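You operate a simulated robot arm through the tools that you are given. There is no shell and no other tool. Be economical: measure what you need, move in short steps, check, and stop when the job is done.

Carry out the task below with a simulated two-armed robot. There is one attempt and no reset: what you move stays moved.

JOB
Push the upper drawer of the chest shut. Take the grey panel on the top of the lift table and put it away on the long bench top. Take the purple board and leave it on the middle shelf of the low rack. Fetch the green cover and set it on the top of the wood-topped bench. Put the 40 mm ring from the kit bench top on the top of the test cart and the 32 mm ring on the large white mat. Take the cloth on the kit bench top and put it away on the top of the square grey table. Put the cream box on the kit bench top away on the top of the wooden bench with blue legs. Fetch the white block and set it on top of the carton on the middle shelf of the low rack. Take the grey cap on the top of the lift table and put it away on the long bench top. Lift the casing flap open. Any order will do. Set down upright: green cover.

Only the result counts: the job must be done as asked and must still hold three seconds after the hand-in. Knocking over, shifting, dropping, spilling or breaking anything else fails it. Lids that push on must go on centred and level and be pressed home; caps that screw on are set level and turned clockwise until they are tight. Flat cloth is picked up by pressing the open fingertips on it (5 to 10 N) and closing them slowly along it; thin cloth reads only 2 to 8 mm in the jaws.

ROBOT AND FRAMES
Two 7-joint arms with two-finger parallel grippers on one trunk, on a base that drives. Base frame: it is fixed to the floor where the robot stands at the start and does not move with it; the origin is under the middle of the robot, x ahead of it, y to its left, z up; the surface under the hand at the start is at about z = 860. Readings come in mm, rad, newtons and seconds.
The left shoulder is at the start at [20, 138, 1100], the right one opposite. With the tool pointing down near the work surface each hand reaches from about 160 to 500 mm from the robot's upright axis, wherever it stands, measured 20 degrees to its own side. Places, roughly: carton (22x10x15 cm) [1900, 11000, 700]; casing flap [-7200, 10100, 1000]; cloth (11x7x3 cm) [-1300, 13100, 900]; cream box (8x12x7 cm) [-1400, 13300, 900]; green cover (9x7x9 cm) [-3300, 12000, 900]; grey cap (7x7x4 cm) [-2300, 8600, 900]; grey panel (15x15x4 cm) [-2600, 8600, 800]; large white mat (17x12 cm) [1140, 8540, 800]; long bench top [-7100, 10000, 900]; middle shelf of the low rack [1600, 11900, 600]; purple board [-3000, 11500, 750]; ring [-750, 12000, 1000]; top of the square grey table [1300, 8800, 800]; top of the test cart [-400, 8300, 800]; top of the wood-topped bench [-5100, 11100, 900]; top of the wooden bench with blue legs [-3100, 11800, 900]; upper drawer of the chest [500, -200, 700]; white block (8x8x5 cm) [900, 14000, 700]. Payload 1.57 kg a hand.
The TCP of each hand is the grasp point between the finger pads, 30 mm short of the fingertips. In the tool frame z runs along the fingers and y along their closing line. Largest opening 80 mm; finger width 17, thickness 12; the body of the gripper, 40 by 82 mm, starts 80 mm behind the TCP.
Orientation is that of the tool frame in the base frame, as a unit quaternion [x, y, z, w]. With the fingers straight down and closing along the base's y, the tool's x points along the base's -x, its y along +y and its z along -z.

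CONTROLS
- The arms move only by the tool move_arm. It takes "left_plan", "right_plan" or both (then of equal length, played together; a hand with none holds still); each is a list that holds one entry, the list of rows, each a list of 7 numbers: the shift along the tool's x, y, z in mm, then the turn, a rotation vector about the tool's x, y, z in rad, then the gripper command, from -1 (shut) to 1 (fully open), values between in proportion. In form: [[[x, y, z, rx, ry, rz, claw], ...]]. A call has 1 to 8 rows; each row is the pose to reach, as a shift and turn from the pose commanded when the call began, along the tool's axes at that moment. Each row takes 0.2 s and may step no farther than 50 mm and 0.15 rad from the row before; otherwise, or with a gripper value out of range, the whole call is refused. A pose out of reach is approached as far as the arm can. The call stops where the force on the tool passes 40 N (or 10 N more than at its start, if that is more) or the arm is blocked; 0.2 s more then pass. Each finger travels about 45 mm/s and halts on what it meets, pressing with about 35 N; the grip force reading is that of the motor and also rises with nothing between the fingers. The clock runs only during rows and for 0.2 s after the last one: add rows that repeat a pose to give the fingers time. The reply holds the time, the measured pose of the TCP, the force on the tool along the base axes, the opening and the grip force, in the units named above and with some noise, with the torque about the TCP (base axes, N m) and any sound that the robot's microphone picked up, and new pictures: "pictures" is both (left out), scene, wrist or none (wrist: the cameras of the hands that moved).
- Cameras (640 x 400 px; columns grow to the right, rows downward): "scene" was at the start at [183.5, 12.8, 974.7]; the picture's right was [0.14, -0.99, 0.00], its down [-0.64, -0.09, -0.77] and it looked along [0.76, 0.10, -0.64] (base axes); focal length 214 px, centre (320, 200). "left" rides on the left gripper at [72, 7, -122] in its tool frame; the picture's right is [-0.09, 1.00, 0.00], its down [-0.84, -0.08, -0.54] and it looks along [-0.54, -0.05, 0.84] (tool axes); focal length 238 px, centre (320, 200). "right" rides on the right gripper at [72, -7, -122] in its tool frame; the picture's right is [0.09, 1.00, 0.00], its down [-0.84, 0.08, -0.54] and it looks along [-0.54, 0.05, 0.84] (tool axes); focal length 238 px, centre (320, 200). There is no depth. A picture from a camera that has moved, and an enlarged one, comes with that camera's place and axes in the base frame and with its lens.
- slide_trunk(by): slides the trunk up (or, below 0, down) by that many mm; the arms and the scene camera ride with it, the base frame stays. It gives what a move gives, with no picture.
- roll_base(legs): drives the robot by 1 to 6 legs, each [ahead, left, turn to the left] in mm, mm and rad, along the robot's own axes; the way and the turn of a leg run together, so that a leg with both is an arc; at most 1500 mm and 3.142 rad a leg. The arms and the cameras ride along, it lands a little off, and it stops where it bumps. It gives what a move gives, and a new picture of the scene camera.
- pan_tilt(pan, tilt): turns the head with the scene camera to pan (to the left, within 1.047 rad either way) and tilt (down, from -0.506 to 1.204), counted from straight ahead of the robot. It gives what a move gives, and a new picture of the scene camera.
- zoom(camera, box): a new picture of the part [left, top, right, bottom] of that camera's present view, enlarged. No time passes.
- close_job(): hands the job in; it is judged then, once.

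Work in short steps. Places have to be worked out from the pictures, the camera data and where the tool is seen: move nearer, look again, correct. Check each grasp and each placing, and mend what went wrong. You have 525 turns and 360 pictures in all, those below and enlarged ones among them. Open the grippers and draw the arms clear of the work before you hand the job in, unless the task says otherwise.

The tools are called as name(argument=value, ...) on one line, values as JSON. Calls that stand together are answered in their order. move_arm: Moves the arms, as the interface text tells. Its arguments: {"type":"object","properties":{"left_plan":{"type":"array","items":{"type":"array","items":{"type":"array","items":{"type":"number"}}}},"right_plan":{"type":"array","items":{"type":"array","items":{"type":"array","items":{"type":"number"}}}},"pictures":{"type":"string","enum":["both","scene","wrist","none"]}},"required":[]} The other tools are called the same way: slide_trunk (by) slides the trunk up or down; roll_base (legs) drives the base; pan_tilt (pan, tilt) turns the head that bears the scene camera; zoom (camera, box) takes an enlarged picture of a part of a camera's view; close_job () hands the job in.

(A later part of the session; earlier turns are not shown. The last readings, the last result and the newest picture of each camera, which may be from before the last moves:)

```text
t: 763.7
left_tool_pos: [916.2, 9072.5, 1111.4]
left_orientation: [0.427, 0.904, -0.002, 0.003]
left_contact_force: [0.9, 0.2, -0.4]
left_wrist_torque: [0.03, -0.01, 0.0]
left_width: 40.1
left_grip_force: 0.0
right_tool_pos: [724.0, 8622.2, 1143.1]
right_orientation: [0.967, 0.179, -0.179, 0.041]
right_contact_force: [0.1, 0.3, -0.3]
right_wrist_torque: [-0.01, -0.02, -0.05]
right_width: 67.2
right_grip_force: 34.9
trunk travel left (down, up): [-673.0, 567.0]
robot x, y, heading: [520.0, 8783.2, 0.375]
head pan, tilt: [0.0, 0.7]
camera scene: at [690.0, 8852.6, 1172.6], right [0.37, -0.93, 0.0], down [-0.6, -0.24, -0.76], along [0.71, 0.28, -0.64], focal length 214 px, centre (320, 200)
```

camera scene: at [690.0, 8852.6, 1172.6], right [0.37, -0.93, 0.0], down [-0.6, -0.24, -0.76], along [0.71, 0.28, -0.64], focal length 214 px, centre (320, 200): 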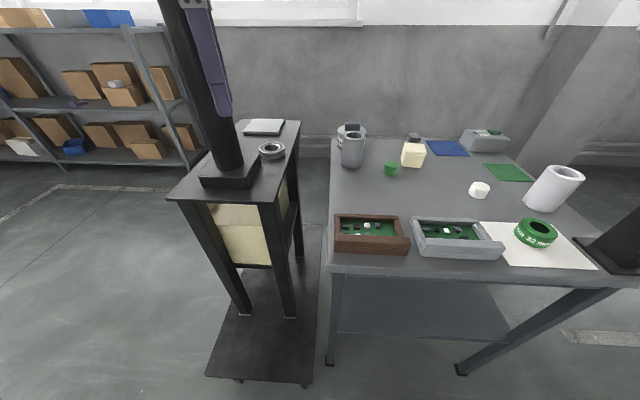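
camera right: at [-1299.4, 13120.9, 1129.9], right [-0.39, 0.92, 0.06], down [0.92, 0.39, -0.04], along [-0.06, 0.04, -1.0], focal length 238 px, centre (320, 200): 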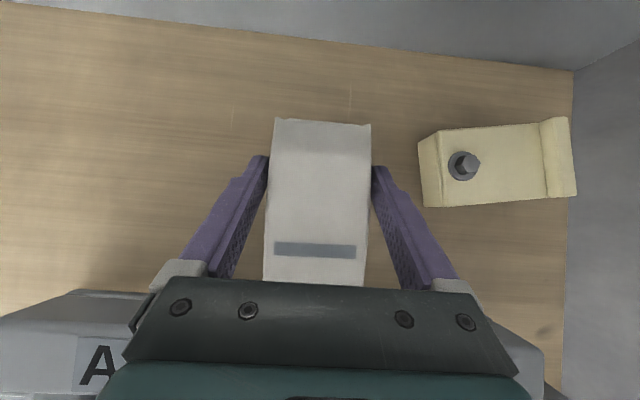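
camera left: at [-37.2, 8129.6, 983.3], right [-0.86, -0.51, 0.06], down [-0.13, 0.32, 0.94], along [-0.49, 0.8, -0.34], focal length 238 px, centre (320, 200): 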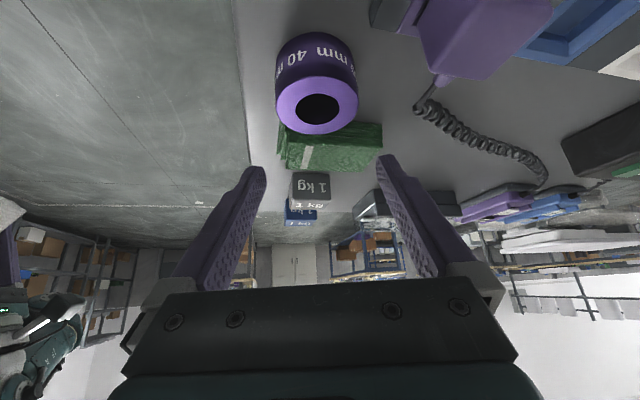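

The left hand is close to the stand's post, so I strafe right away from it and then extend and pitch the right hand (cloth) over the table's free middle, target ≈(1242, 8751).

roll_base(legs=[[0, -175, 0]])

move_arm(right_plan=[[[38, 0, -15, 0, 0.1225, 0, -1], [76, 0, -30, 0, 0.245, 0, -1], [114, 0, -45, 0, 0.3675, 0, -1], [152, 0, -60, 0, 0.49, 0, -1], [190, 0, -75, 0, 0.6125, 0, -1], [228, 0, -90, 0, 0.735, 0, -1], [266, 0, -105, 0, 0.8575, 0, -1], [304, 0, -120, 0, 0.98, 0, -1]]], pictures="both")

```text
t: 765.1
left_tool_pos: [980.9, 8910.5, 1112.7]
left_orientation: [0.425, 0.905, -0.003, 0.003]
left_contact_force: [0.4, 0.0, -0.3]
left_wrist_torque: [-0.01, 0.01, 0.0]
left_width: 40.0
left_grip_force: 0.0
right_tool_pos: [786.9, 8460.8, 1144.4]
right_orientation: [0.966, 0.181, -0.179, 0.041]
right_contact_force: [0.2, 0.5, 0.4]
right_wrist_torque: [-0.02, 0.02, 0.02]
right_width: 66.9
right_grip_force: 34.6
trunk travel left (down, up): [-673.0, 567.0]
robot x, y, heading: [583.0, 8624.7, 0.38]
head pan, tilt: [0.0, 0.7]
camera scene: at [753.8, 8691.2, 1172.6], right [0.37, -0.93, 0.0], down [-0.6, -0.24, -0.76], along [0.71, 0.28, -0.64], focal length 214 px, centre (320, 200)
```

scene: 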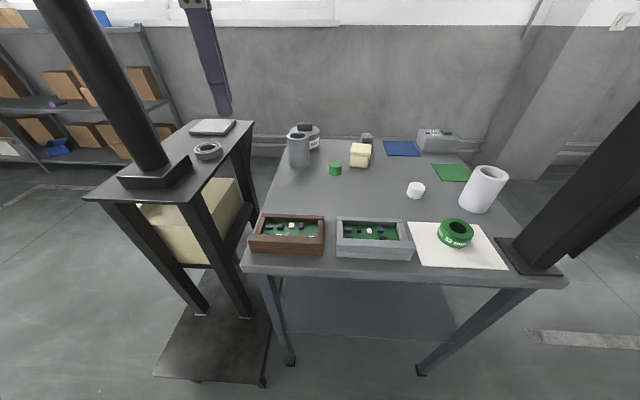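

```text
t: 767.0
left_tool_pos: [980.7, 8911.4, 1111.5]
left_orientation: [0.426, 0.905, -0.002, 0.004]
left_contact_force: [-0.5, -0.7, 0.3]
left_wrist_torque: [-0.03, 0.0, -0.01]
left_width: 40.1
left_grip_force: 0.0
right_tool_pos: [1093.3, 8580.1, 1146.1]
right_orientation: [0.937, 0.178, 0.298, -0.049]
right_contact_force: [0.1, 0.4, 0.3]
right_wrist_torque: [0.0, 0.01, 0.01]
right_width: 67.4
right_grip_force: 35.3
trunk travel left (down, up): [-673.0, 567.0]
robot x, y, heading: [583.0, 8620.8, 0.379]
head pan, tilt: [0.0, 0.7]
camera scene: at [753.8, 8691.2, 1172.6], right [0.37, -0.93, 0.0], down [-0.6, -0.24, -0.76], along [0.71, 0.28, -0.64], focal length 214 px, centre (320, 200)
camera right: at [1078.9, 8584.9, 1288.2], right [0.43, -0.9, 0.07], down [-0.9, -0.43, -0.04], along [0.06, -0.05, -1.0], focal length 238 px, centre (320, 200)
```

scene: 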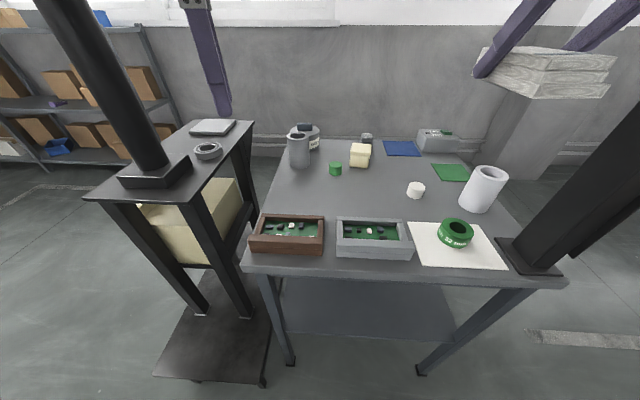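
right: 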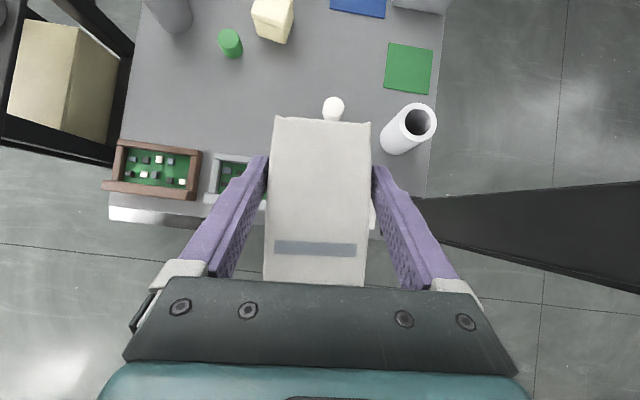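

The overhead view confirms a free patch at ≈(1241, 8747). Before lowering I retract the left hand so it stays off the table.

move_arm(left_plan=[[[18, -34, -8, 0, 0, 0, 0], [36, -69, -16, 0, 0, 0, 0], [54, -103, -24, 0, 0, 0, 0], [72, -138, -32, 0, 0, 0, 0], [90, -172, -40, 0, 0, 0, 0], [108, -207, -50, 0, 0, 0, 0]]], right_plan=[[[0, -17, 0, 0, 0, 0, -1], [0, -34, 0, 0, 0, 0, -1], [0, -51, 0, 0, 0, 0, -1], [0, -68, 0, 0, 0, 0, -1], [0, -85, 0, 0, 0, 0, -1], [0, -100, 0, 0, 0, 0, -1]]], pictures="none")

```text
t: 768.0
left_tool_pos: [950.1, 8904.2, 1089.0]
left_orientation: [0.42, 0.905, -0.055, -0.045]
left_contact_force: [0.1, 0.0, 0.0]
left_wrist_torque: [0.01, -0.01, 0.0]
left_width: 40.2
left_grip_force: 0.1
left hand out of reach, approached as far as the arm can: row 1, 2, 3, 4, 5
right_tool_pos: [1066.0, 8644.1, 1144.9]
right_orientation: [0.937, 0.178, 0.296, -0.049]
right_contact_force: [-0.2, -0.5, -1.3]
right_wrist_torque: [-0.02, 0.0, -0.03]
right_width: 67.2
right_grip_force: 34.7
trunk travel left (down, up): [-673.0, 567.0]
robot x, y, heading: [581.7, 8621.1, 0.38]
head pan, tilt: [0.0, 0.7]
stopped in row 5 (left hand): the arm was blocked; the commanded pose is now the measured one
```

move_arm(left_plan=[[[0, 0, 0, 0, 0, -0.13, 0], [0, 0, 0, 0, 0, -0.26, 0], [0, 0, 0, 0, 0, -0.39, 0], [0, 0, 0, 0, 0, -0.52, 0], [0, 0, 0, 0, 0, -0.65, 0], [0, 0, 0, 0, 0, -0.78, 0], [0, 0, 0, 0, 0, -0.93, 0]]], pictures="none")

```text
t: 769.6
left_tool_pos: [951.5, 8904.5, 1089.7]
left_orientation: [-0.03, 0.997, -0.028, -0.063]
left_contact_force: [0.3, 0.0, -0.3]
left_wrist_torque: [0.01, 0.03, -0.03]
left_width: 40.1
left_grip_force: 0.1
right_tool_pos: [1066.3, 8644.9, 1143.7]
right_orientation: [0.937, 0.178, 0.296, -0.048]
right_contact_force: [0.4, -0.2, -0.2]
right_wrist_torque: [0.01, 0.04, 0.0]
right_width: 67.0
right_grip_force: 34.9
trunk travel left (down, up): [-673.0, 567.0]
robot x, y, heading: [580.2, 8622.2, 0.374]
head pan, tilt: [0.0, 0.7]
```

move_arm(left_plan=[[[38, -12, 0, 0, 0.04, -0.05, 0], [76, -24, 0, 0, 0.08, -0.1, 0], [114, -36, 0, 0, 0.12, -0.15, 0], [151, -48, 0, 0, 0.16, -0.2, 0], [189, -61, 0, 0, 0.2, -0.25, 0]]], pictures="none")

```text
t: 770.8
left_tool_pos: [916.9, 8848.0, 1105.8]
left_orientation: [-0.152, 0.973, -0.025, -0.172]
left_contact_force: [0.9, -0.1, -0.1]
left_wrist_torque: [0.01, 0.02, -0.03]
left_width: 39.9
left_grip_force: 0.1
left hand out of reach, approached as far as the arm can: row 1, 2, 3, 4, 5
right_tool_pos: [1066.8, 8645.8, 1144.6]
right_orientation: [0.937, 0.179, 0.296, -0.048]
right_contact_force: [1.1, -0.1, -0.2]
right_wrist_torque: [0.07, 0.01, 0.04]
right_width: 67.2
right_grip_force: 35.4
trunk travel left (down, up): [-673.0, 567.0]
robot x, y, heading: [586.4, 8622.9, 0.379]
head pan, tilt: [0.0, 0.7]
```

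move_arm(left_plan=[[[25, -2, 26, 0, -0.03, 0, 0], [49, -4, 52, 0, -0.06, 0, 0], [74, -7, 78, 0, -0.09, 0, 0], [98, -9, 104, 0, -0.12, 0, 0], [123, -11, 130, 0, -0.15, 0, 0]]], pictures="none")

```text
t: 772.0
left_tool_pos: [935.2, 8780.9, 975.7]
left_orientation: [-0.152, 0.984, -0.012, -0.093]
left_contact_force: [0.3, 0.1, 0.1]
left_wrist_torque: [-0.02, -0.03, 0.03]
left_width: 40.0
left_grip_force: 0.1
left hand out of reach, approached as far as the arm can: row 1, 2, 3, 4, 5
right_tool_pos: [1065.5, 8644.2, 1145.6]
right_orientation: [0.937, 0.179, 0.296, -0.049]
right_contact_force: [0.7, -0.4, -0.4]
right_wrist_torque: [-0.03, -0.03, -0.01]
right_width: 66.9
right_grip_force: 34.5
trunk travel left (down, up): [-673.0, 567.0]
robot x, y, heading: [581.0, 8620.1, 0.382]
head pan, tilt: [0.0, 0.7]
```

move_arm(left_plan=[[[0, 40, 0, 0, 0, 0, 0], [0, 80, 0, 0, 0, 0, 0], [20, 110, 0, 0, 0, 0, 0], [50, 120, 0, 0, 0, 0, 0], [80, 120, 0, 0, 0, 0, 0], [110, 120, 0, 0, 0, 0, 0], [140, 120, 0, 0, 0, 0, 0]]], pictures="none")

```text
t: 773.6
left_tool_pos: [924.8, 8895.4, 970.1]
left_orientation: [-0.153, 0.984, -0.012, -0.093]
left_contact_force: [-0.9, -0.3, -0.1]
left_wrist_torque: [-0.02, -0.01, -0.01]
left_width: 40.0
left_grip_force: 0.0
left hand out of reach, approached as far as the arm can: row 1, 2, 3, 4, 5, 6, 7
right_tool_pos: [1066.7, 8645.7, 1143.8]
right_orientation: [0.937, 0.178, 0.296, -0.048]
right_contact_force: [0.2, -0.1, -0.1]
right_wrist_torque: [-0.01, 0.0, 0.0]
right_width: 67.1
right_grip_force: 34.8
trunk travel left (down, up): [-673.0, 567.0]
robot x, y, heading: [583.5, 8621.4, 0.378]
head pan, tilt: [0.0, 0.7]
```

The left arm won't retract further, so instead I'll keep the trunk higher: raise the left hand, and reach down with the right arm.

move_arm(left_plan=[[[5, 0, -35, 0, 0.05, 0, 0], [10, 5, -70, 0, 0.1, 0, 0], [15, 10, -105, 0, 0.15, 0, 0], [20, 15, -140, 0, 0.2, 0, 0], [25, 20, -165, 0, 0.25, 0, 0]]], right_plan=[[[-20, 0, 27, 0, 0, 0, -1], [-38, 0, 52, 0, 0, 0, -1], [-56, 0, 78, 0, 0, 0, -1], [-75, 0, 104, 0, 0, 0, -1], [-88, 0, 122, 0, 0, 0, -1]]], pictures="none")

```text
t: 774.8
left_tool_pos: [886.5, 8918.2, 1106.2]
left_orientation: [-0.151, 0.966, -0.032, -0.207]
left_contact_force: [0.4, 0.0, 0.1]
left_wrist_torque: [0.01, 0.01, 0.0]
left_width: 39.8
left_grip_force: 0.1
left hand out of reach, approached as far as the arm can: row 1, 2, 3, 4, 5
right_tool_pos: [1065.9, 8643.2, 994.2]
right_orientation: [0.937, 0.178, 0.297, -0.049]
right_contact_force: [-0.2, -0.3, -0.9]
right_wrist_torque: [-0.02, 0.0, -0.02]
right_width: 67.1
right_grip_force: 35.0
trunk travel left (down, up): [-673.0, 567.0]
robot x, y, heading: [582.1, 8623.4, 0.377]
head pan, tilt: [0.0, 0.7]
```

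roll_base(legs=[[201, 32, 0]])

slide_trunk(by=-90)

move_arm(right_plan=[[[0, 0, 0, 0, 0, 0, -1]]], pictures="both")

```text
t: 776.4
left_tool_pos: [1060.4, 9020.1, 1106.8]
left_orientation: [-0.148, 0.967, -0.029, -0.206]
left_contact_force: [-0.2, 0.6, 0.3]
left_wrist_torque: [0.02, 0.02, -0.02]
left_width: 40.1
left_grip_force: 0.1
right_tool_pos: [1234.8, 8742.8, 995.2]
right_orientation: [0.937, 0.177, 0.296, -0.048]
right_contact_force: [0.2, 0.1, -0.6]
right_wrist_torque: [0.02, 0.0, -0.01]
right_width: 67.2
right_grip_force: 35.2
trunk travel left (down, up): [-673.0, 567.0]
robot x, y, heading: [757.6, 8724.8, 0.373]
head pan, tilt: [0.0, 0.7]
camera scene: at [925.2, 8793.2, 1172.6], right [0.37, -0.93, 0.0], down [-0.6, -0.24, -0.76], along [0.71, 0.28, -0.64], focal length 214 px, centre (320, 200)
```

scene: 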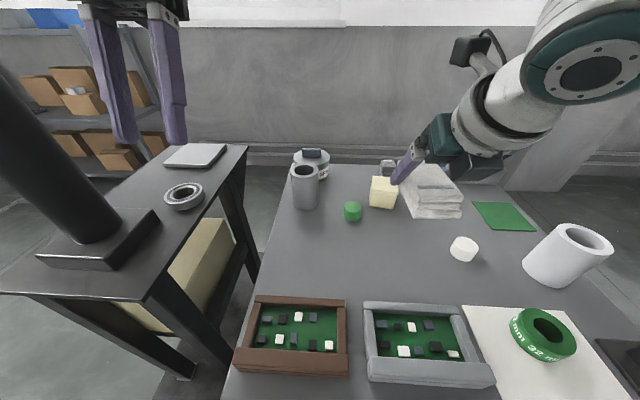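

```text
t: 777.7
left_tool_pos: [1060.0, 9020.0, 1015.6]
left_orientation: [-0.148, 0.967, -0.029, -0.207]
left_contact_force: [0.1, -0.1, 0.1]
left_wrist_torque: [0.03, -0.01, 0.01]
left_width: 40.1
left_grip_force: 0.0
right_tool_pos: [1235.8, 8742.8, 904.2]
right_orientation: [0.937, 0.178, 0.296, -0.049]
right_contact_force: [0.1, 0.1, -1.2]
right_wrist_torque: [0.0, -0.02, -0.01]
right_width: 66.9
right_grip_force: 35.5
trunk travel left (down, up): [-583.0, 657.0]
robot x, y, heading: [751.3, 8727.2, 0.375]
head pan, tilt: [0.0, 0.7]
```

```text
t: 778.1
left_tool_pos: [1060.2, 9020.3, 1016.1]
left_orientation: [-0.148, 0.967, -0.029, -0.206]
left_contact_force: [0.1, -0.4, 0.3]
left_wrist_torque: [0.03, -0.01, -0.02]
left_width: 40.2
left_grip_force: 0.0
right_tool_pos: [1236.3, 8742.4, 904.9]
right_orientation: [0.937, 0.178, 0.297, -0.049]
right_contact_force: [0.3, -0.6, -0.4]
right_wrist_torque: [-0.01, -0.02, -0.01]
right_width: 67.0
right_grip_force: 34.9
trunk travel left (down, up): [-583.0, 657.0]
robot x, y, heading: [753.2, 8725.0, 0.376]
head pan, tilt: [0.0, 0.7]
camera scene: at [925.2, 8793.2, 1082.6], right [0.37, -0.93, 0.0], down [-0.6, -0.24, -0.76], along [0.71, 0.28, -0.64], focal length 214 px, centre (320, 200)
camera right: at [1222.6, 8747.7, 1046.1], right [0.43, -0.9, 0.07], down [-0.9, -0.43, -0.03], along [0.06, -0.05, -1.0], focal length 238 px, centre (320, 200)
```

scene: 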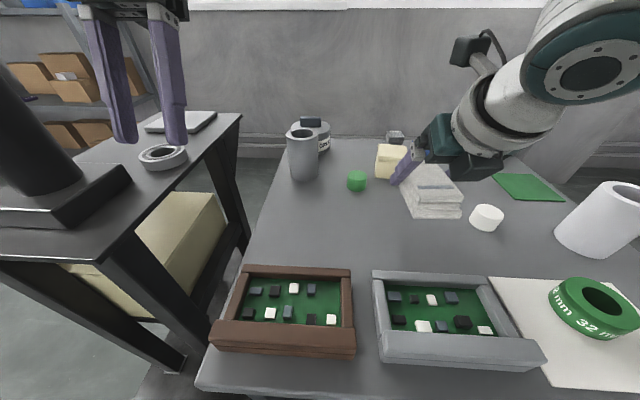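
right: 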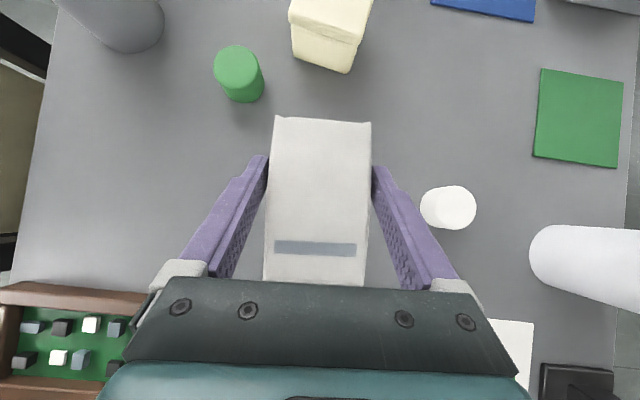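

Free space all round. I lower with the trunk and then feel down with the arm.

slide_trunk(by=-62)

move_arm(right_plan=[[[-3, 0, 4, 0, 0, 0, -1], [-5, 0, 7, 0, 0, 0, -1], [-8, 0, 11, 0, 0, 0, -1], [-10, 0, 14, 0, 0, 0, -1], [-12, 0, 17, 0, 0, 0, -1]]], pictures="wrist")

```text
t: 779.1
left_tool_pos: [1061.3, 9020.5, 954.2]
left_orientation: [-0.147, 0.967, -0.029, -0.207]
left_contact_force: [-0.3, -0.2, 0.5]
left_wrist_torque: [0.05, 0.0, 0.04]
left_width: 40.0
left_grip_force: 0.1
right_tool_pos: [1236.1, 8743.8, 842.7]
right_orientation: [0.938, 0.177, 0.296, -0.048]
right_contact_force: [1.0, 0.2, -1.1]
right_wrist_torque: [-0.01, -0.01, -0.03]
right_width: 67.3
right_grip_force: 35.0
trunk travel left (down, up): [-521.0, 719.0]
robot x, y, heading: [752.0, 8720.7, 0.373]
head pan, tilt: [0.0, 0.7]
```

```text
t: 780.2
left_tool_pos: [1060.0, 9019.7, 952.8]
left_orientation: [-0.147, 0.967, -0.029, -0.207]
left_contact_force: [0.6, 0.0, -0.3]
left_wrist_torque: [0.0, 0.0, 0.0]
left_width: 40.0
left_grip_force: 0.0
right_tool_pos: [1238.1, 8746.1, 829.2]
right_orientation: [0.936, 0.177, 0.3, -0.053]
right_contact_force: [-1.2, -1.8, 6.8]
right_wrist_torque: [-0.04, 0.57, 0.17]
right_width: 67.0
right_grip_force: 35.0
trunk travel left (down, up): [-521.0, 719.0]
robot x, y, heading: [749.7, 8726.0, 0.374]
head pan, tilt: [0.0, 0.7]
stopped in row 5 (right hand): the force on the tool passed its limit at 48 N (the readings are from after the stop); the commanded pose is now the measured one
camera right: at [1223.5, 8748.0, 971.2], right [0.43, -0.9, 0.06], down [-0.9, -0.43, -0.04], along [0.07, -0.04, -1.0], focal length 238 px, centre (320, 200)
```

right: 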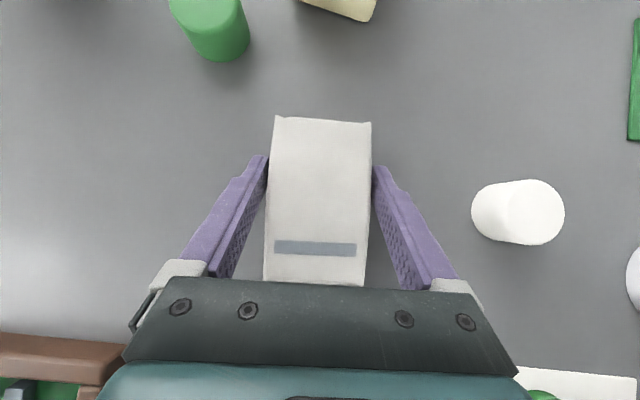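

Contact. I release the cloth and rise straight up.

move_arm(right_plan=[[[0, 0, 0, 0, 0, 0, 0.75], [1, 0, -1, 0, 0, 0, 0.9], [1, 0, -1, 0, 0, 0, 1], [10, 0, -14, 0, 0, 0, 1], [25, 0, -35, 0, 0, 0, 1], [42, 0, -58, 0, 0, 0, 1]]], pictures="both")

```text
t: 781.6
left_tool_pos: [1060.9, 9020.3, 953.5]
left_orientation: [-0.147, 0.967, -0.028, -0.207]
left_contact_force: [-0.3, -0.1, -0.1]
left_wrist_torque: [-0.03, 0.01, -0.01]
left_width: 40.2
left_grip_force: 0.0
right_tool_pos: [1236.5, 8746.4, 901.8]
right_orientation: [0.936, 0.178, 0.3, -0.052]
right_contact_force: [0.3, 0.4, -0.3]
right_wrist_torque: [-0.01, 0.03, -0.01]
right_width: 80.2
right_grip_force: 0.1
trunk travel left (down, up): [-521.0, 719.0]
robot x, y, heading: [754.2, 8726.9, 0.375]
head pan, tilt: [0.0, 0.7]
camera scene: at [925.1, 8792.9, 1020.6], right [0.36, -0.93, 0.0], down [-0.6, -0.24, -0.77], along [0.71, 0.28, -0.64], focal length 214 px, centre (320, 200)
camera right: at [1222.1, 8749.1, 1042.7], right [0.43, -0.9, 0.06], down [-0.9, -0.43, -0.04], along [0.06, -0.04, -1.0], focal length 238 px, centre (320, 200)
```

scene: 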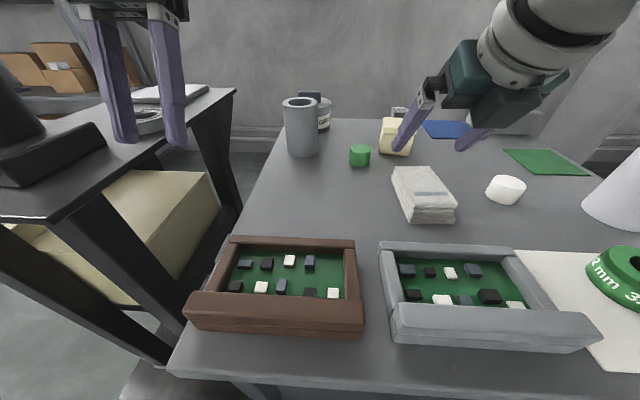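
right: 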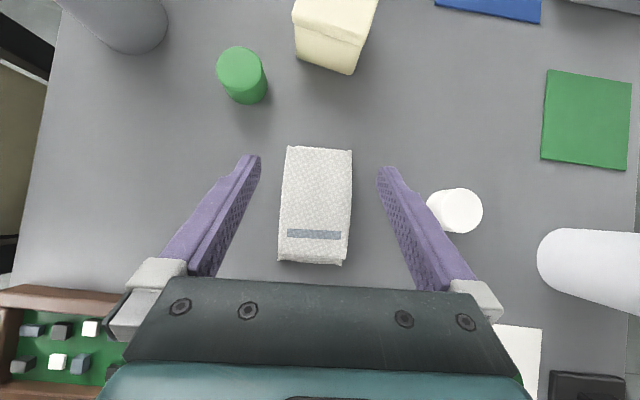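

The cloth lies on the table's free middle. Last item: the cream box. I rise, back off, and head back to the kit bench.

slide_trunk(by=260)

roll_base(legs=[[-450, -60, 0], [0, 0, 1.2]])

```text
t: 784.3
left_tool_pos: [1060.3, 9019.4, 1213.0]
left_orientation: [-0.147, 0.967, -0.029, -0.206]
left_contact_force: [-0.3, -0.1, -0.2]
left_wrist_torque: [-0.03, -0.02, -0.03]
left_width: 40.0
left_grip_force: 0.0
right_tool_pos: [1234.8, 8746.6, 1160.8]
right_orientation: [0.936, 0.177, 0.3, -0.052]
right_contact_force: [-1.1, -0.2, -0.2]
right_wrist_torque: [0.0, -0.03, -0.01]
right_width: 79.9
right_grip_force: 0.1
trunk travel left (down, up): [-781.0, 459.0]
robot x, y, heading: [748.9, 8723.4, 0.373]
head pan, tilt: [0.0, 0.7]
```

```text
t: 790.0
left_tool_pos: [196.4, 8899.6, 1213.1]
left_orientation: [-0.662, 0.72, -0.139, -0.155]
left_contact_force: [-0.1, 0.3, -0.5]
left_wrist_torque: [0.01, 0.02, 0.03]
left_width: 39.9
left_grip_force: 0.1
right_tool_pos: [514.1, 8958.9, 1160.3]
right_orientation: [0.677, 0.67, 0.218, -0.212]
right_contact_force: [-0.1, -0.1, -0.2]
right_wrist_torque: [0.01, 0.03, -0.04]
right_width: 79.9
right_grip_force: 0.0
trunk travel left (down, up): [-781.0, 459.0]
robot x, y, heading: [351.8, 8506.1, 1.563]
head pan, tilt: [0.0, 0.7]
camera scene: at [354.8, 8690.2, 1280.6], right [1.0, -0.01, 0.0], down [-0.01, -0.64, -0.76], along [0.01, 0.76, -0.64], focal length 214 px, centre (320, 200)
```

scene: 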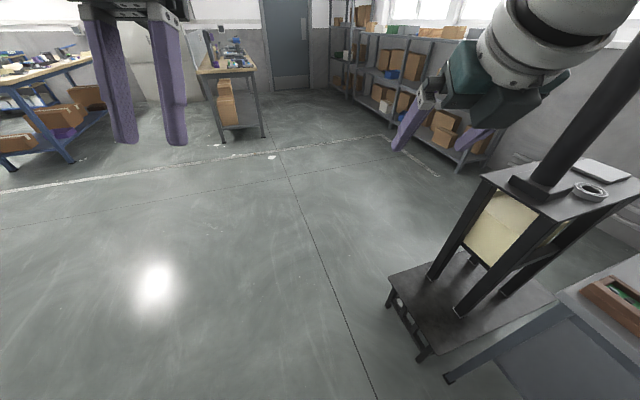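

roll_base(legs=[[0, 0, 0.054], [1200, 0, 0], [1000, 0, 0], [0, 0, 0.1], [1250, 0, 0], [1230, 0, 0]])

roll_base(legs=[[0, 0, 1.765]])

```text
t: 813.5
left_tool_pos: [-322.3, 13507.9, 1213.7]
left_orientation: [0.726, -0.655, 0.153, 0.142]
left_contact_force: [0.0, -0.2, -0.2]
left_wrist_torque: [-0.01, -0.03, -0.02]
left_width: 40.0
left_grip_force: 0.0
right_tool_pos: [-19.6, 13624.3, 1160.9]
right_orientation: [0.613, 0.729, 0.199, -0.23]
right_contact_force: [-0.3, -0.3, 0.1]
right_wrist_torque: [0.03, -0.01, 0.0]
right_width: 80.3
right_grip_force: 0.0
trunk travel left (down, up): [-781.0, 459.0]
robot x, y, heading: [-93.9, 13146.4, 1.742]
head pan, tilt: [0.0, 0.7]
camera scene: at [-126.3, 13330.5, 1280.6], right [0.99, 0.17, 0.0], down [0.11, -0.63, -0.76], along [-0.13, 0.75, -0.64], focal length 214 px, centre (320, 200)
```

scene: 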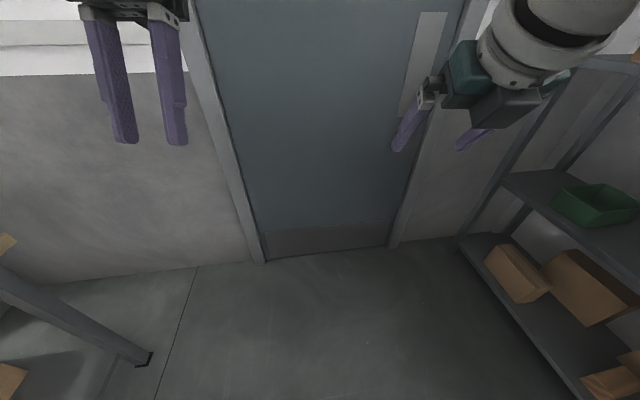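

```text
t: 818.1
left_tool_pos: [-408.7, 12859.8, 1214.1]
left_orientation: [0.968, 0.135, 0.209, -0.026]
left_contact_force: [-1.0, -0.3, -0.6]
left_wrist_torque: [-0.03, -0.02, -0.02]
left_width: 40.2
left_grip_force: 0.0
right_tool_pos: [-577.8, 13137.5, 1160.8]
right_orientation: [-0.165, 0.938, -0.049, -0.299]
right_contact_force: [-0.9, 0.2, -0.4]
right_wrist_torque: [0.0, -0.01, 0.03]
right_width: 80.1
right_grip_force: 0.0
trunk travel left (down, up): [-781.0, 459.0]
robot x, y, heading: [-94.4, 13145.8, -2.791]
head pan, tilt: [0.0, 0.7]
camera scene: at [-268.4, 13085.6, 1280.6], right [-0.34, 0.94, 0.0], down [0.61, 0.22, -0.76], along [-0.72, -0.26, -0.64], focal length 214 px, centre (320, 200)
```

scene: 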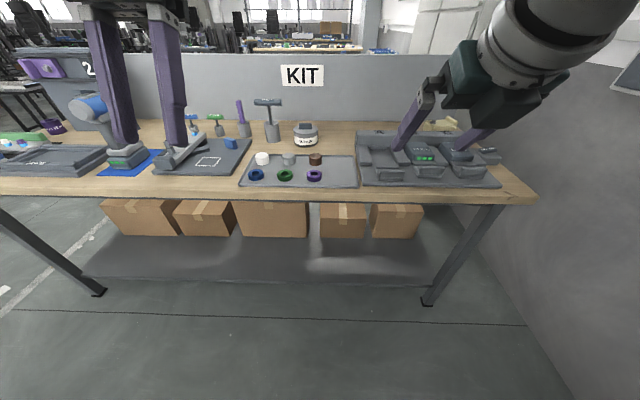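

I position in front of the cream box, extend the right arm, and yaw it to match the box.

roll_base(legs=[[0, -360, 0], [254, 0, 0]])

move_arm(right_plan=[[[28, 14, 20, 0.029, 0.02, -0.041, 1], [57, 28, 40, 0.058, 0.04, -0.082, 1], [85, 43, 60, 0.086, 0.06, -0.122, 1], [114, 57, 81, 0.115, 0.08, -0.163, 1]]], pictures="wrist")

```text
t: 821.9
left_tool_pos: [-769.8, 13111.7, 1213.0]
left_orientation: [0.968, 0.135, 0.209, -0.026]
left_contact_force: [-0.3, -0.6, -0.5]
left_wrist_torque: [-0.04, -0.02, 0.04]
left_width: 39.9
left_grip_force: 0.1
right_tool_pos: [-938.4, 13391.2, 1160.4]
right_orientation: [-0.165, 0.938, -0.049, -0.3]
right_contact_force: [-0.6, 0.6, 0.4]
right_wrist_torque: [-0.05, -0.03, -0.01]
right_width: 80.2
right_grip_force: 0.1
trunk travel left (down, up): [-781.0, 459.0]
robot x, y, heading: [-456.3, 13398.9, -2.794]
head pan, tilt: [0.0, 0.7]
camera scene: at [-630.3, 13337.1, 1280.6], right [-0.34, 0.94, 0.0], down [0.61, 0.22, -0.76], along [-0.72, -0.26, -0.64], focal length 214 px, centre (320, 200)
```

scene: 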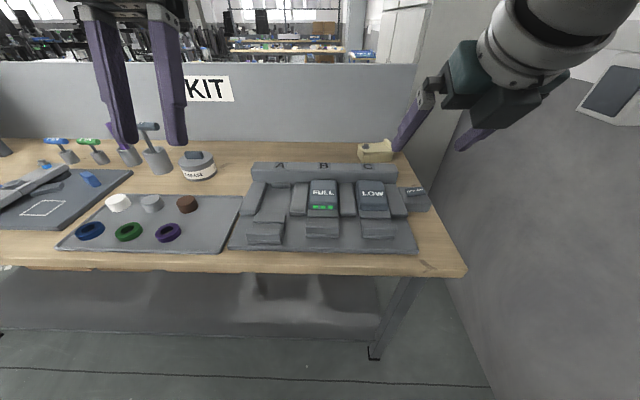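

```text
t: 822.9
left_tool_pos: [-769.8, 13112.5, 1213.1]
left_orientation: [0.968, 0.136, 0.208, -0.026]
left_contact_force: [0.6, 0.5, -0.3]
left_wrist_torque: [0.02, 0.02, 0.0]
left_width: 40.0
left_grip_force: 0.0
right_tool_pos: [-1081.3, 13395.0, 1160.2]
right_orientation: [-0.25, 0.907, -0.083, -0.328]
right_contact_force: [0.1, 0.5, -0.6]
right_wrist_torque: [0.0, -0.01, 0.0]
right_width: 80.3
right_grip_force: 0.1
right hand out of reach, approached as far as the arm can: row 4
trunk travel left (down, up): [-781.0, 459.0]
robot x, y, heading: [-455.6, 13401.1, -2.798]
head pan, tilt: [0.0, 0.7]
camera right: at [-1057.7, 13399.8, 1301.0], right [-0.57, 0.82, 0.07], down [0.81, 0.57, -0.12], along [-0.14, -0.01, -0.99], focal length 238 px, centre (320, 200)
```

right: 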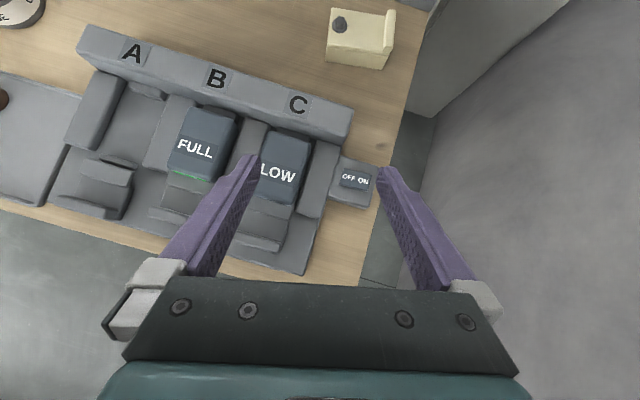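

Triangulated: the box's end lip is ≈(-1438, 13327, top 916), close to the bench's north edge, aligned with the hand. To reach it I pitch the hand further (≈1.0 rad) and extend.

move_arm(right_plan=[[[9, 2, 8, 0, 0.1, 0, 1], [18, 5, 15, 0, 0.2, 0, 1], [28, 7, 23, 0, 0.3, 0, 1]]], pictures="none")

roll_base(legs=[[0, -45, 0], [200, 0, 0]])

slide_trunk(by=-120)

move_arm(right_plan=[[[0, 0, 0, 0, 0, 0, 1]]], pictures="both")

```text
t: 823.7
left_tool_pos: [-770.2, 13111.6, 1213.3]
left_orientation: [0.968, 0.136, 0.208, -0.027]
left_contact_force: [-0.8, 0.7, 0.2]
left_wrist_torque: [-0.02, 0.02, 0.0]
left_width: 40.0
left_grip_force: 0.3
right_tool_pos: [-1115.1, 13382.9, 1162.4]
right_orientation: [-0.24, 0.845, -0.122, -0.462]
right_contact_force: [0.3, 0.4, -0.5]
right_wrist_torque: [0.0, -0.03, 0.02]
right_width: 80.1
right_grip_force: 0.1
trunk travel left (down, up): [-781.0, 459.0]
robot x, y, heading: [-455.8, 13396.9, -2.796]
head pan, tilt: [0.0, 0.7]
```

```text
t: 825.8
left_tool_pos: [-974.5, 13085.2, 1212.8]
left_orientation: [0.968, 0.135, 0.208, -0.026]
left_contact_force: [0.0, 0.5, -0.4]
left_wrist_torque: [-0.01, -0.02, 0.03]
left_width: 39.9
left_grip_force: 0.1
right_tool_pos: [-1320.7, 13355.4, 1162.2]
right_orientation: [-0.241, 0.845, -0.122, -0.461]
right_contact_force: [0.4, 0.3, 0.7]
right_wrist_torque: [-0.01, 0.01, -0.01]
right_width: 80.2
right_grip_force: 0.0
trunk travel left (down, up): [-781.0, 459.0]
robot x, y, heading: [-662.0, 13370.7, -2.791]
head pan, tilt: [0.0, 0.7]
camera scene: at [-836.0, 13310.0, 1280.6], right [-0.34, 0.94, 0.0], down [0.61, 0.22, -0.76], along [-0.72, -0.26, -0.64], focal length 214 px, centre (320, 200)
```

scene: 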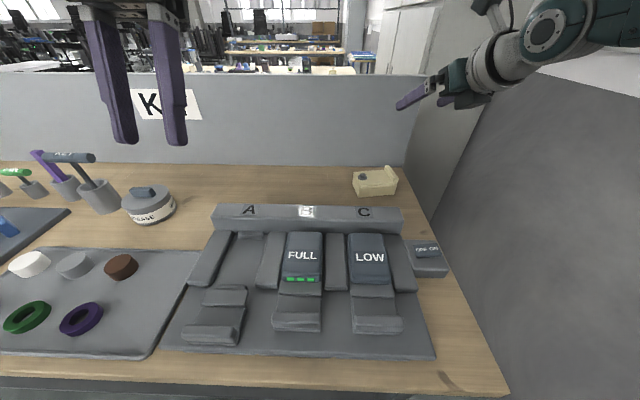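

```text
t: 827.3
left_tool_pos: [-975.5, 13084.5, 1093.0]
left_orientation: [0.968, 0.137, 0.208, -0.028]
left_contact_force: [0.2, 0.2, -0.2]
left_wrist_torque: [0.04, 0.01, -0.03]
left_width: 39.9
left_grip_force: 0.0
right_tool_pos: [-1321.7, 13353.4, 1042.3]
right_orientation: [-0.241, 0.845, -0.122, -0.463]
right_contact_force: [-0.1, 0.4, -0.6]
right_wrist_torque: [-0.01, -0.03, -0.01]
right_width: 80.3
right_grip_force: 0.1
trunk travel left (down, up): [-661.0, 579.0]
robot x, y, heading: [-659.7, 13378.0, -2.793]
head pan, tilt: [0.0, 0.7]
```

```text
t: 827.7
left_tool_pos: [-976.0, 13083.6, 1093.8]
left_orientation: [0.968, 0.136, 0.208, -0.027]
left_contact_force: [-0.5, -0.5, -0.2]
left_wrist_torque: [-0.02, -0.01, 0.03]
left_width: 40.1
left_grip_force: 0.1
right_tool_pos: [-1321.5, 13354.5, 1041.4]
right_orientation: [-0.24, 0.845, -0.122, -0.462]
right_contact_force: [0.2, -0.1, -0.5]
right_wrist_torque: [0.01, 0.01, 0.01]
right_width: 80.2
right_grip_force: 0.0
trunk travel left (down, up): [-661.0, 579.0]
robot x, y, heading: [-658.1, 13376.9, -2.788]
head pan, tilt: [0.0, 0.7]
camera scene: at [-836.1, 13310.0, 1160.6], right [-0.34, 0.94, 0.0], down [0.6, 0.22, -0.76], along [-0.72, -0.26, -0.64], focal length 214 px, centre (320, 200)
camera right: at [-1263.3, 13380.2, 1168.5], right [-0.56, 0.82, 0.09], down [0.73, 0.55, -0.41], along [-0.39, -0.16, -0.91], focal length 238 px, centre (320, 200)
```

scene: 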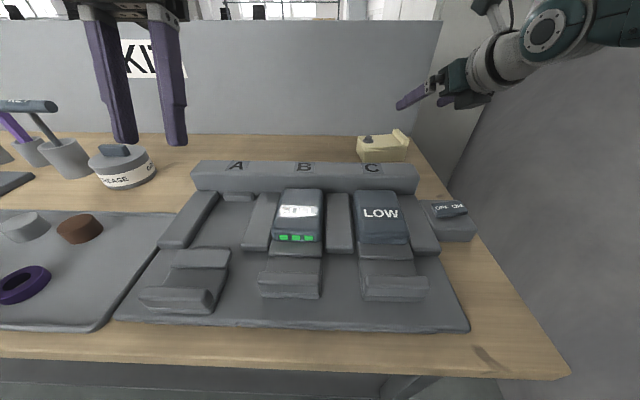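
right: 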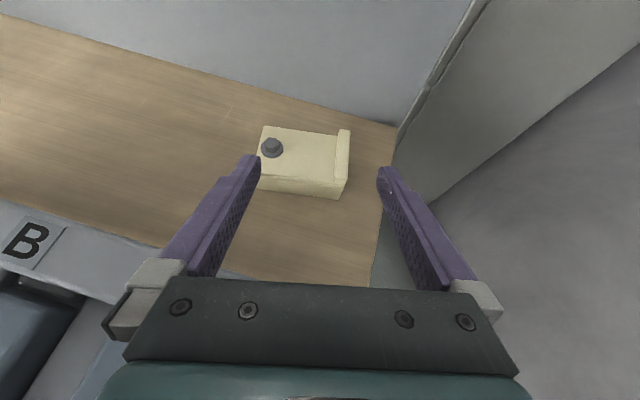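

The box's lip is ≈(-1442, 13324). I drive the last 122 mm and 13 mm right, then lower partway.

roll_base(legs=[[70, -13, 0]])

roll_base(legs=[[52, 0, 0]])

slide_trunk(by=-75)

move_arm(right_plan=[[[0, 0, 0, 0, 0, 0, 1]]], pictures="both")

```text
t: 828.7
left_tool_pos: [-1046.6, 13071.0, 1093.4]
left_orientation: [0.968, 0.138, 0.208, -0.027]
left_contact_force: [-0.4, 0.2, -0.7]
left_wrist_torque: [-0.02, 0.01, -0.01]
left_width: 39.9
left_grip_force: 0.0
right_tool_pos: [-1393.6, 13339.3, 1041.8]
right_orientation: [-0.242, 0.845, -0.123, -0.461]
right_contact_force: [0.3, -0.2, -0.6]
right_wrist_torque: [0.0, -0.01, -0.01]
right_width: 80.0
right_grip_force: 0.1
trunk travel left (down, up): [-661.0, 579.0]
robot x, y, heading: [-729.1, 13360.4, -2.786]
head pan, tilt: [0.0, 0.7]
camera scene: at [-907.9, 13297.0, 1160.6], right [-0.34, 0.94, 0.0], down [0.6, 0.22, -0.77], along [-0.72, -0.26, -0.64], focal length 214 px, centre (320, 200)
```

scene: 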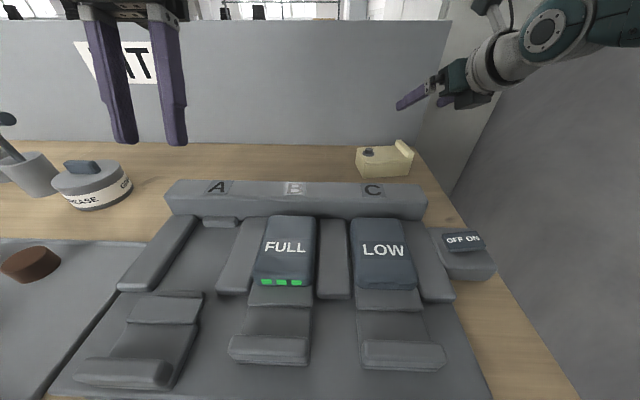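

```text
t: 829.6
left_tool_pos: [-1095.6, 13052.7, 1093.5]
left_orientation: [0.968, 0.138, 0.208, -0.027]
left_contact_force: [0.5, -0.5, -0.9]
left_wrist_torque: [0.03, 0.05, -0.03]
left_width: 40.1
left_grip_force: 0.1
right_tool_pos: [-1443.3, 13322.1, 1041.3]
right_orientation: [-0.243, 0.845, -0.123, -0.461]
right_contact_force: [1.0, 0.4, -0.6]
right_wrist_torque: [-0.02, -0.04, 0.0]
right_width: 80.1
right_grip_force: 0.0
trunk travel left (down, up): [-661.0, 579.0]
robot x, y, heading: [-784.4, 13345.3, -2.789]
head pan, tilt: [0.0, 0.7]
camera scene: at [-956.6, 13278.9, 1160.6], right [-0.35, 0.94, 0.0], down [0.6, 0.22, -0.77], along [-0.72, -0.26, -0.64], focal length 214 px, centre (320, 200)
```

scene: 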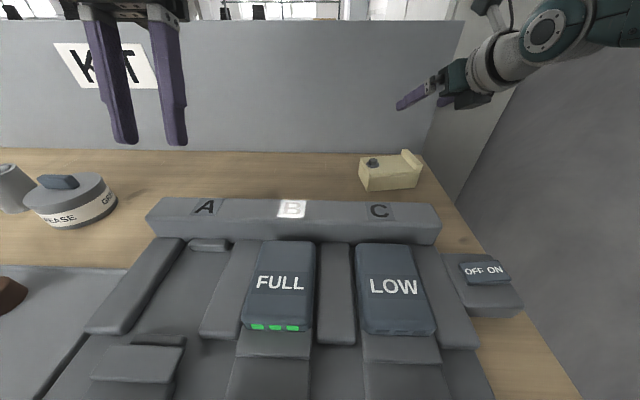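

```text
t: 830.8
left_tool_pos: [-1095.2, 13052.6, 1018.6]
left_orientation: [0.968, 0.138, 0.208, -0.027]
left_contact_force: [-0.5, -0.2, -0.1]
left_wrist_torque: [0.0, 0.0, -0.01]
left_width: 40.0
left_grip_force: 0.0
right_tool_pos: [-1441.8, 13321.5, 965.5]
right_orientation: [-0.243, 0.844, -0.123, -0.461]
right_contact_force: [-0.8, -1.0, 0.2]
right_wrist_torque: [-0.04, -0.03, 0.0]
right_width: 79.9
right_grip_force: 0.1
trunk travel left (down, up): [-586.0, 654.0]
robot x, y, heading: [-783.1, 13340.7, -2.786]
head pan, tilt: [0.0, 0.7]
```

```text
t: 831.2
left_tool_pos: [-1095.7, 13051.7, 1018.6]
left_orientation: [0.968, 0.138, 0.208, -0.027]
left_contact_force: [0.2, 0.0, 0.4]
left_wrist_torque: [0.03, -0.02, 0.01]
left_width: 39.9
left_grip_force: 0.1
right_tool_pos: [-1441.5, 13321.7, 966.8]
right_orientation: [-0.243, 0.844, -0.123, -0.461]
right_contact_force: [0.4, 0.4, -0.5]
right_wrist_torque: [0.02, 0.02, -0.03]
right_width: 80.1
right_grip_force: 0.1
trunk travel left (down, up): [-586.0, 654.0]
robot x, y, heading: [-783.5, 13337.0, -2.789]
head pan, tilt: [0.0, 0.7]
camera scene: at [-956.5, 13279.0, 1085.6], right [-0.35, 0.94, 0.0], down [0.6, 0.22, -0.76], along [-0.72, -0.26, -0.64], focal length 214 px, centre (320, 200)
camera right: at [-1383.9, 13348.0, 1093.2], right [-0.56, 0.82, 0.09], down [0.73, 0.55, -0.41], along [-0.38, -0.16, -0.91], focal length 238 px, centre (320, 200)
```

scene: 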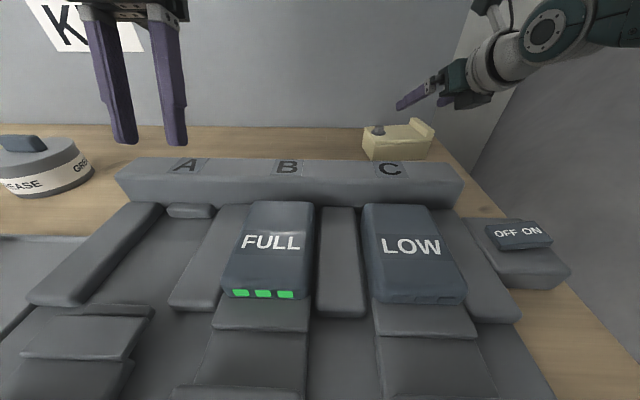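
right: 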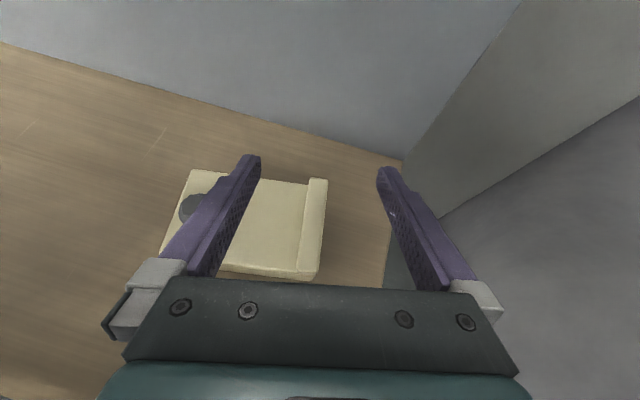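

The lip lies between the fingers. I narrow the opening to 40 mm and feel down for the box top.

move_arm(right_plan=[[[0, 0, 0, 0, 0, 0, 0.1], [-8, 0, 5, 0, 0, 0, 0.1], [-17, 0, 11, 0, 0, 0, 0.1], [-23, 0, 15, 0, 0, 0, 0.1], [-28, 0, 18, 0, 0, 0, 0.1]]], pictures="wrist")

```text
t: 832.4
left_tool_pos: [-1095.2, 13052.2, 1018.5]
left_orientation: [0.968, 0.137, 0.208, -0.026]
left_contact_force: [0.2, -0.5, 0.3]
left_wrist_torque: [-0.01, -0.02, -0.01]
left_width: 40.1
left_grip_force: 0.0
right_tool_pos: [-1434.7, 13322.0, 934.4]
right_orientation: [-0.241, 0.844, -0.123, -0.462]
right_contact_force: [0.6, 0.4, 0.5]
right_wrist_torque: [0.04, -0.02, 0.0]
right_width: 44.1
right_grip_force: 0.0
right hand out of reach, approached as far as the arm can: row 3, 4, 5
trunk travel left (down, up): [-586.0, 654.0]
robot x, y, heading: [-782.4, 13340.0, -2.791]
head pan, tilt: [0.0, 0.7]
camera right: at [-1376.0, 13348.5, 1061.8], right [-0.56, 0.82, 0.09], down [0.73, 0.55, -0.41], along [-0.39, -0.16, -0.91], focal length 238 px, centre (320, 200)
```

right: 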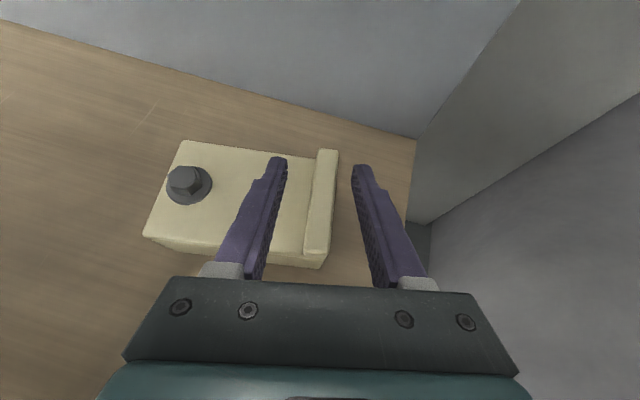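

slide_trunk(by=-8)

slide_trunk(by=-5)

```text
t: 832.9
left_tool_pos: [-1094.5, 13051.9, 1010.6]
left_orientation: [0.968, 0.137, 0.207, -0.026]
left_contact_force: [0.2, 0.3, 0.1]
left_wrist_torque: [-0.01, 0.01, 0.0]
left_width: 39.9
left_grip_force: 0.0
right_tool_pos: [-1437.7, 13323.2, 931.4]
right_orientation: [-0.241, 0.842, -0.124, -0.466]
right_contact_force: [5.3, 1.1, 19.7]
right_wrist_torque: [-0.58, -0.03, 0.08]
right_width: 44.8
right_grip_force: 0.6
trunk travel left (down, up): [-578.0, 662.0]
robot x, y, heading: [-783.7, 13340.7, -2.786]
head pan, tilt: [0.0, 0.7]
```

```text
t: 833.4
left_tool_pos: [-1095.5, 13052.2, 1006.3]
left_orientation: [0.968, 0.138, 0.207, -0.027]
left_contact_force: [0.3, 0.6, 0.2]
left_wrist_torque: [-0.03, -0.01, 0.01]
left_width: 40.2
left_grip_force: 0.0
right_tool_pos: [-1439.1, 13320.9, 931.3]
right_orientation: [-0.239, 0.84, -0.126, -0.471]
right_contact_force: [-1.5, 0.1, 5.1]
right_wrist_torque: [-0.15, 0.05, -0.05]
right_width: 43.0
right_grip_force: 0.1
trunk travel left (down, up): [-574.0, 666.0]
robot x, y, heading: [-783.4, 13342.3, -2.786]
head pan, tilt: [0.0, 0.7]
stopped: the force on the tool passed its limit at 42 N (the readings are from after the stop); the commanded pose is now the measured one
```

The left tip rests on the box top (5 N). I close on the lip.

move_arm(right_plan=[[[1, 0, -1, 0, 0, 0, 0], [1, 0, -1, 0, 0, 0, -0.4], [1, 0, -1, 0, 0, 0, -1], [1, 0, -1, 0, 0, 0, -1], [1, 0, -1, 0, 0, 0, -1]]], pictures="wrist")

```text
t: 834.6
left_tool_pos: [-1095.3, 13053.4, 1007.3]
left_orientation: [0.968, 0.137, 0.207, -0.026]
left_contact_force: [0.1, -0.4, -0.1]
left_wrist_torque: [0.0, 0.0, -0.02]
left_width: 40.2
left_grip_force: 0.2
right_tool_pos: [-1438.0, 13323.7, 930.8]
right_orientation: [-0.239, 0.841, -0.125, -0.469]
right_contact_force: [-1.6, 0.8, 1.2]
right_wrist_torque: [-0.11, -0.21, -0.01]
right_width: 15.8
right_grip_force: 30.7
trunk travel left (down, up): [-574.0, 666.0]
robot x, y, heading: [-779.4, 13340.4, -2.789]
head pan, tilt: [0.0, 0.7]
camera right: at [-1377.5, 13349.7, 1057.2], right [-0.56, 0.82, 0.09], down [0.73, 0.54, -0.42], along [-0.4, -0.17, -0.9], focal length 238 px, centre (320, 200)
```

right: 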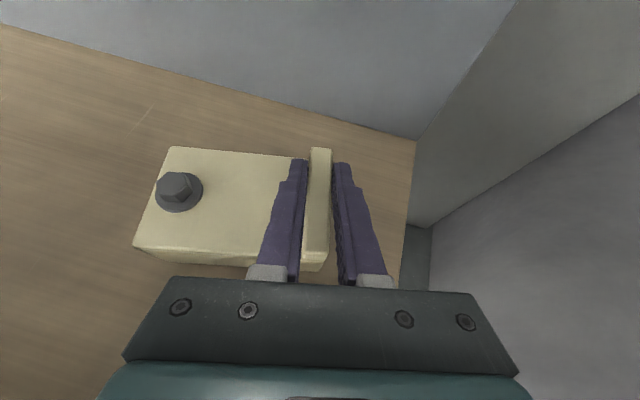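

Gripped (15.8 mm lip). I lift gently and check for sag.

slide_trunk(by=20)

move_arm(right_plan=[[[0, 0, 0, 0, 0, 0, -1]]], pictures="both")

```text
t: 835.2
left_tool_pos: [-1093.6, 13052.7, 1025.2]
left_orientation: [0.968, 0.137, 0.209, -0.027]
left_contact_force: [0.0, 0.1, 0.1]
left_wrist_torque: [-0.02, 0.01, 0.01]
left_width: 39.8
left_grip_force: 0.1
right_tool_pos: [-1437.1, 13321.8, 949.0]
right_orientation: [-0.24, 0.841, -0.126, -0.468]
right_contact_force: [-0.4, -0.8, -3.8]
right_wrist_torque: [0.14, 0.07, 0.04]
right_width: 15.6
right_grip_force: 31.6
trunk travel left (down, up): [-594.0, 646.0]
robot x, y, heading: [-786.7, 13340.9, -2.789]
head pan, tilt: [0.0, 0.7]
```

```text
t: 835.6
left_tool_pos: [-1093.3, 13053.6, 1027.2]
left_orientation: [0.968, 0.137, 0.208, -0.028]
left_contact_force: [-0.5, 0.4, 0.0]
left_wrist_torque: [0.04, -0.03, 0.01]
left_width: 39.9
left_grip_force: 0.1
right_tool_pos: [-1437.7, 13321.3, 950.9]
right_orientation: [-0.239, 0.841, -0.126, -0.468]
right_contact_force: [0.6, -0.3, -3.0]
right_wrist_torque: [0.15, 0.07, 0.02]
right_width: 15.7
right_grip_force: 31.2
trunk travel left (down, up): [-594.0, 646.0]
robot x, y, heading: [-782.5, 13337.5, -2.789]
head pan, tilt: [0.0, 0.7]
camera scene: at [-956.0, 13279.1, 1094.0], right [-0.35, 0.94, 0.0], down [0.6, 0.22, -0.76], along [-0.72, -0.26, -0.64], focal length 214 px, centre (320, 200)
camera right: at [-1376.6, 13349.3, 1076.8], right [-0.56, 0.82, 0.09], down [0.73, 0.54, -0.42], along [-0.4, -0.17, -0.9], focal length 238 px, centre (320, 200)
```

scene: 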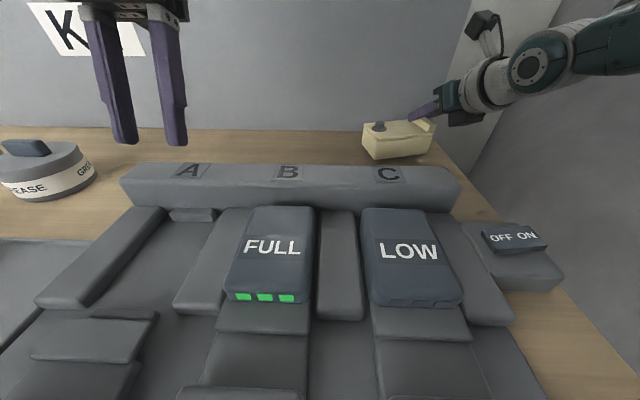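
right: 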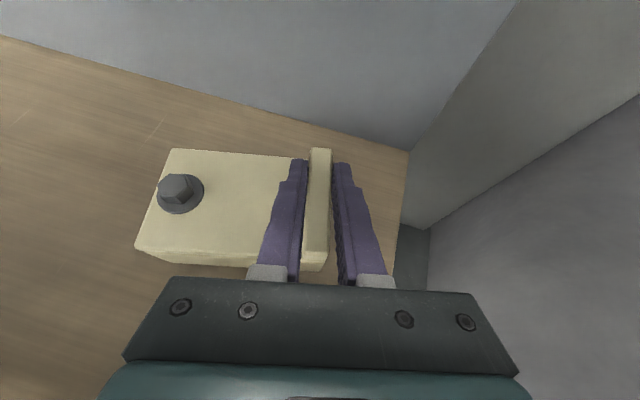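

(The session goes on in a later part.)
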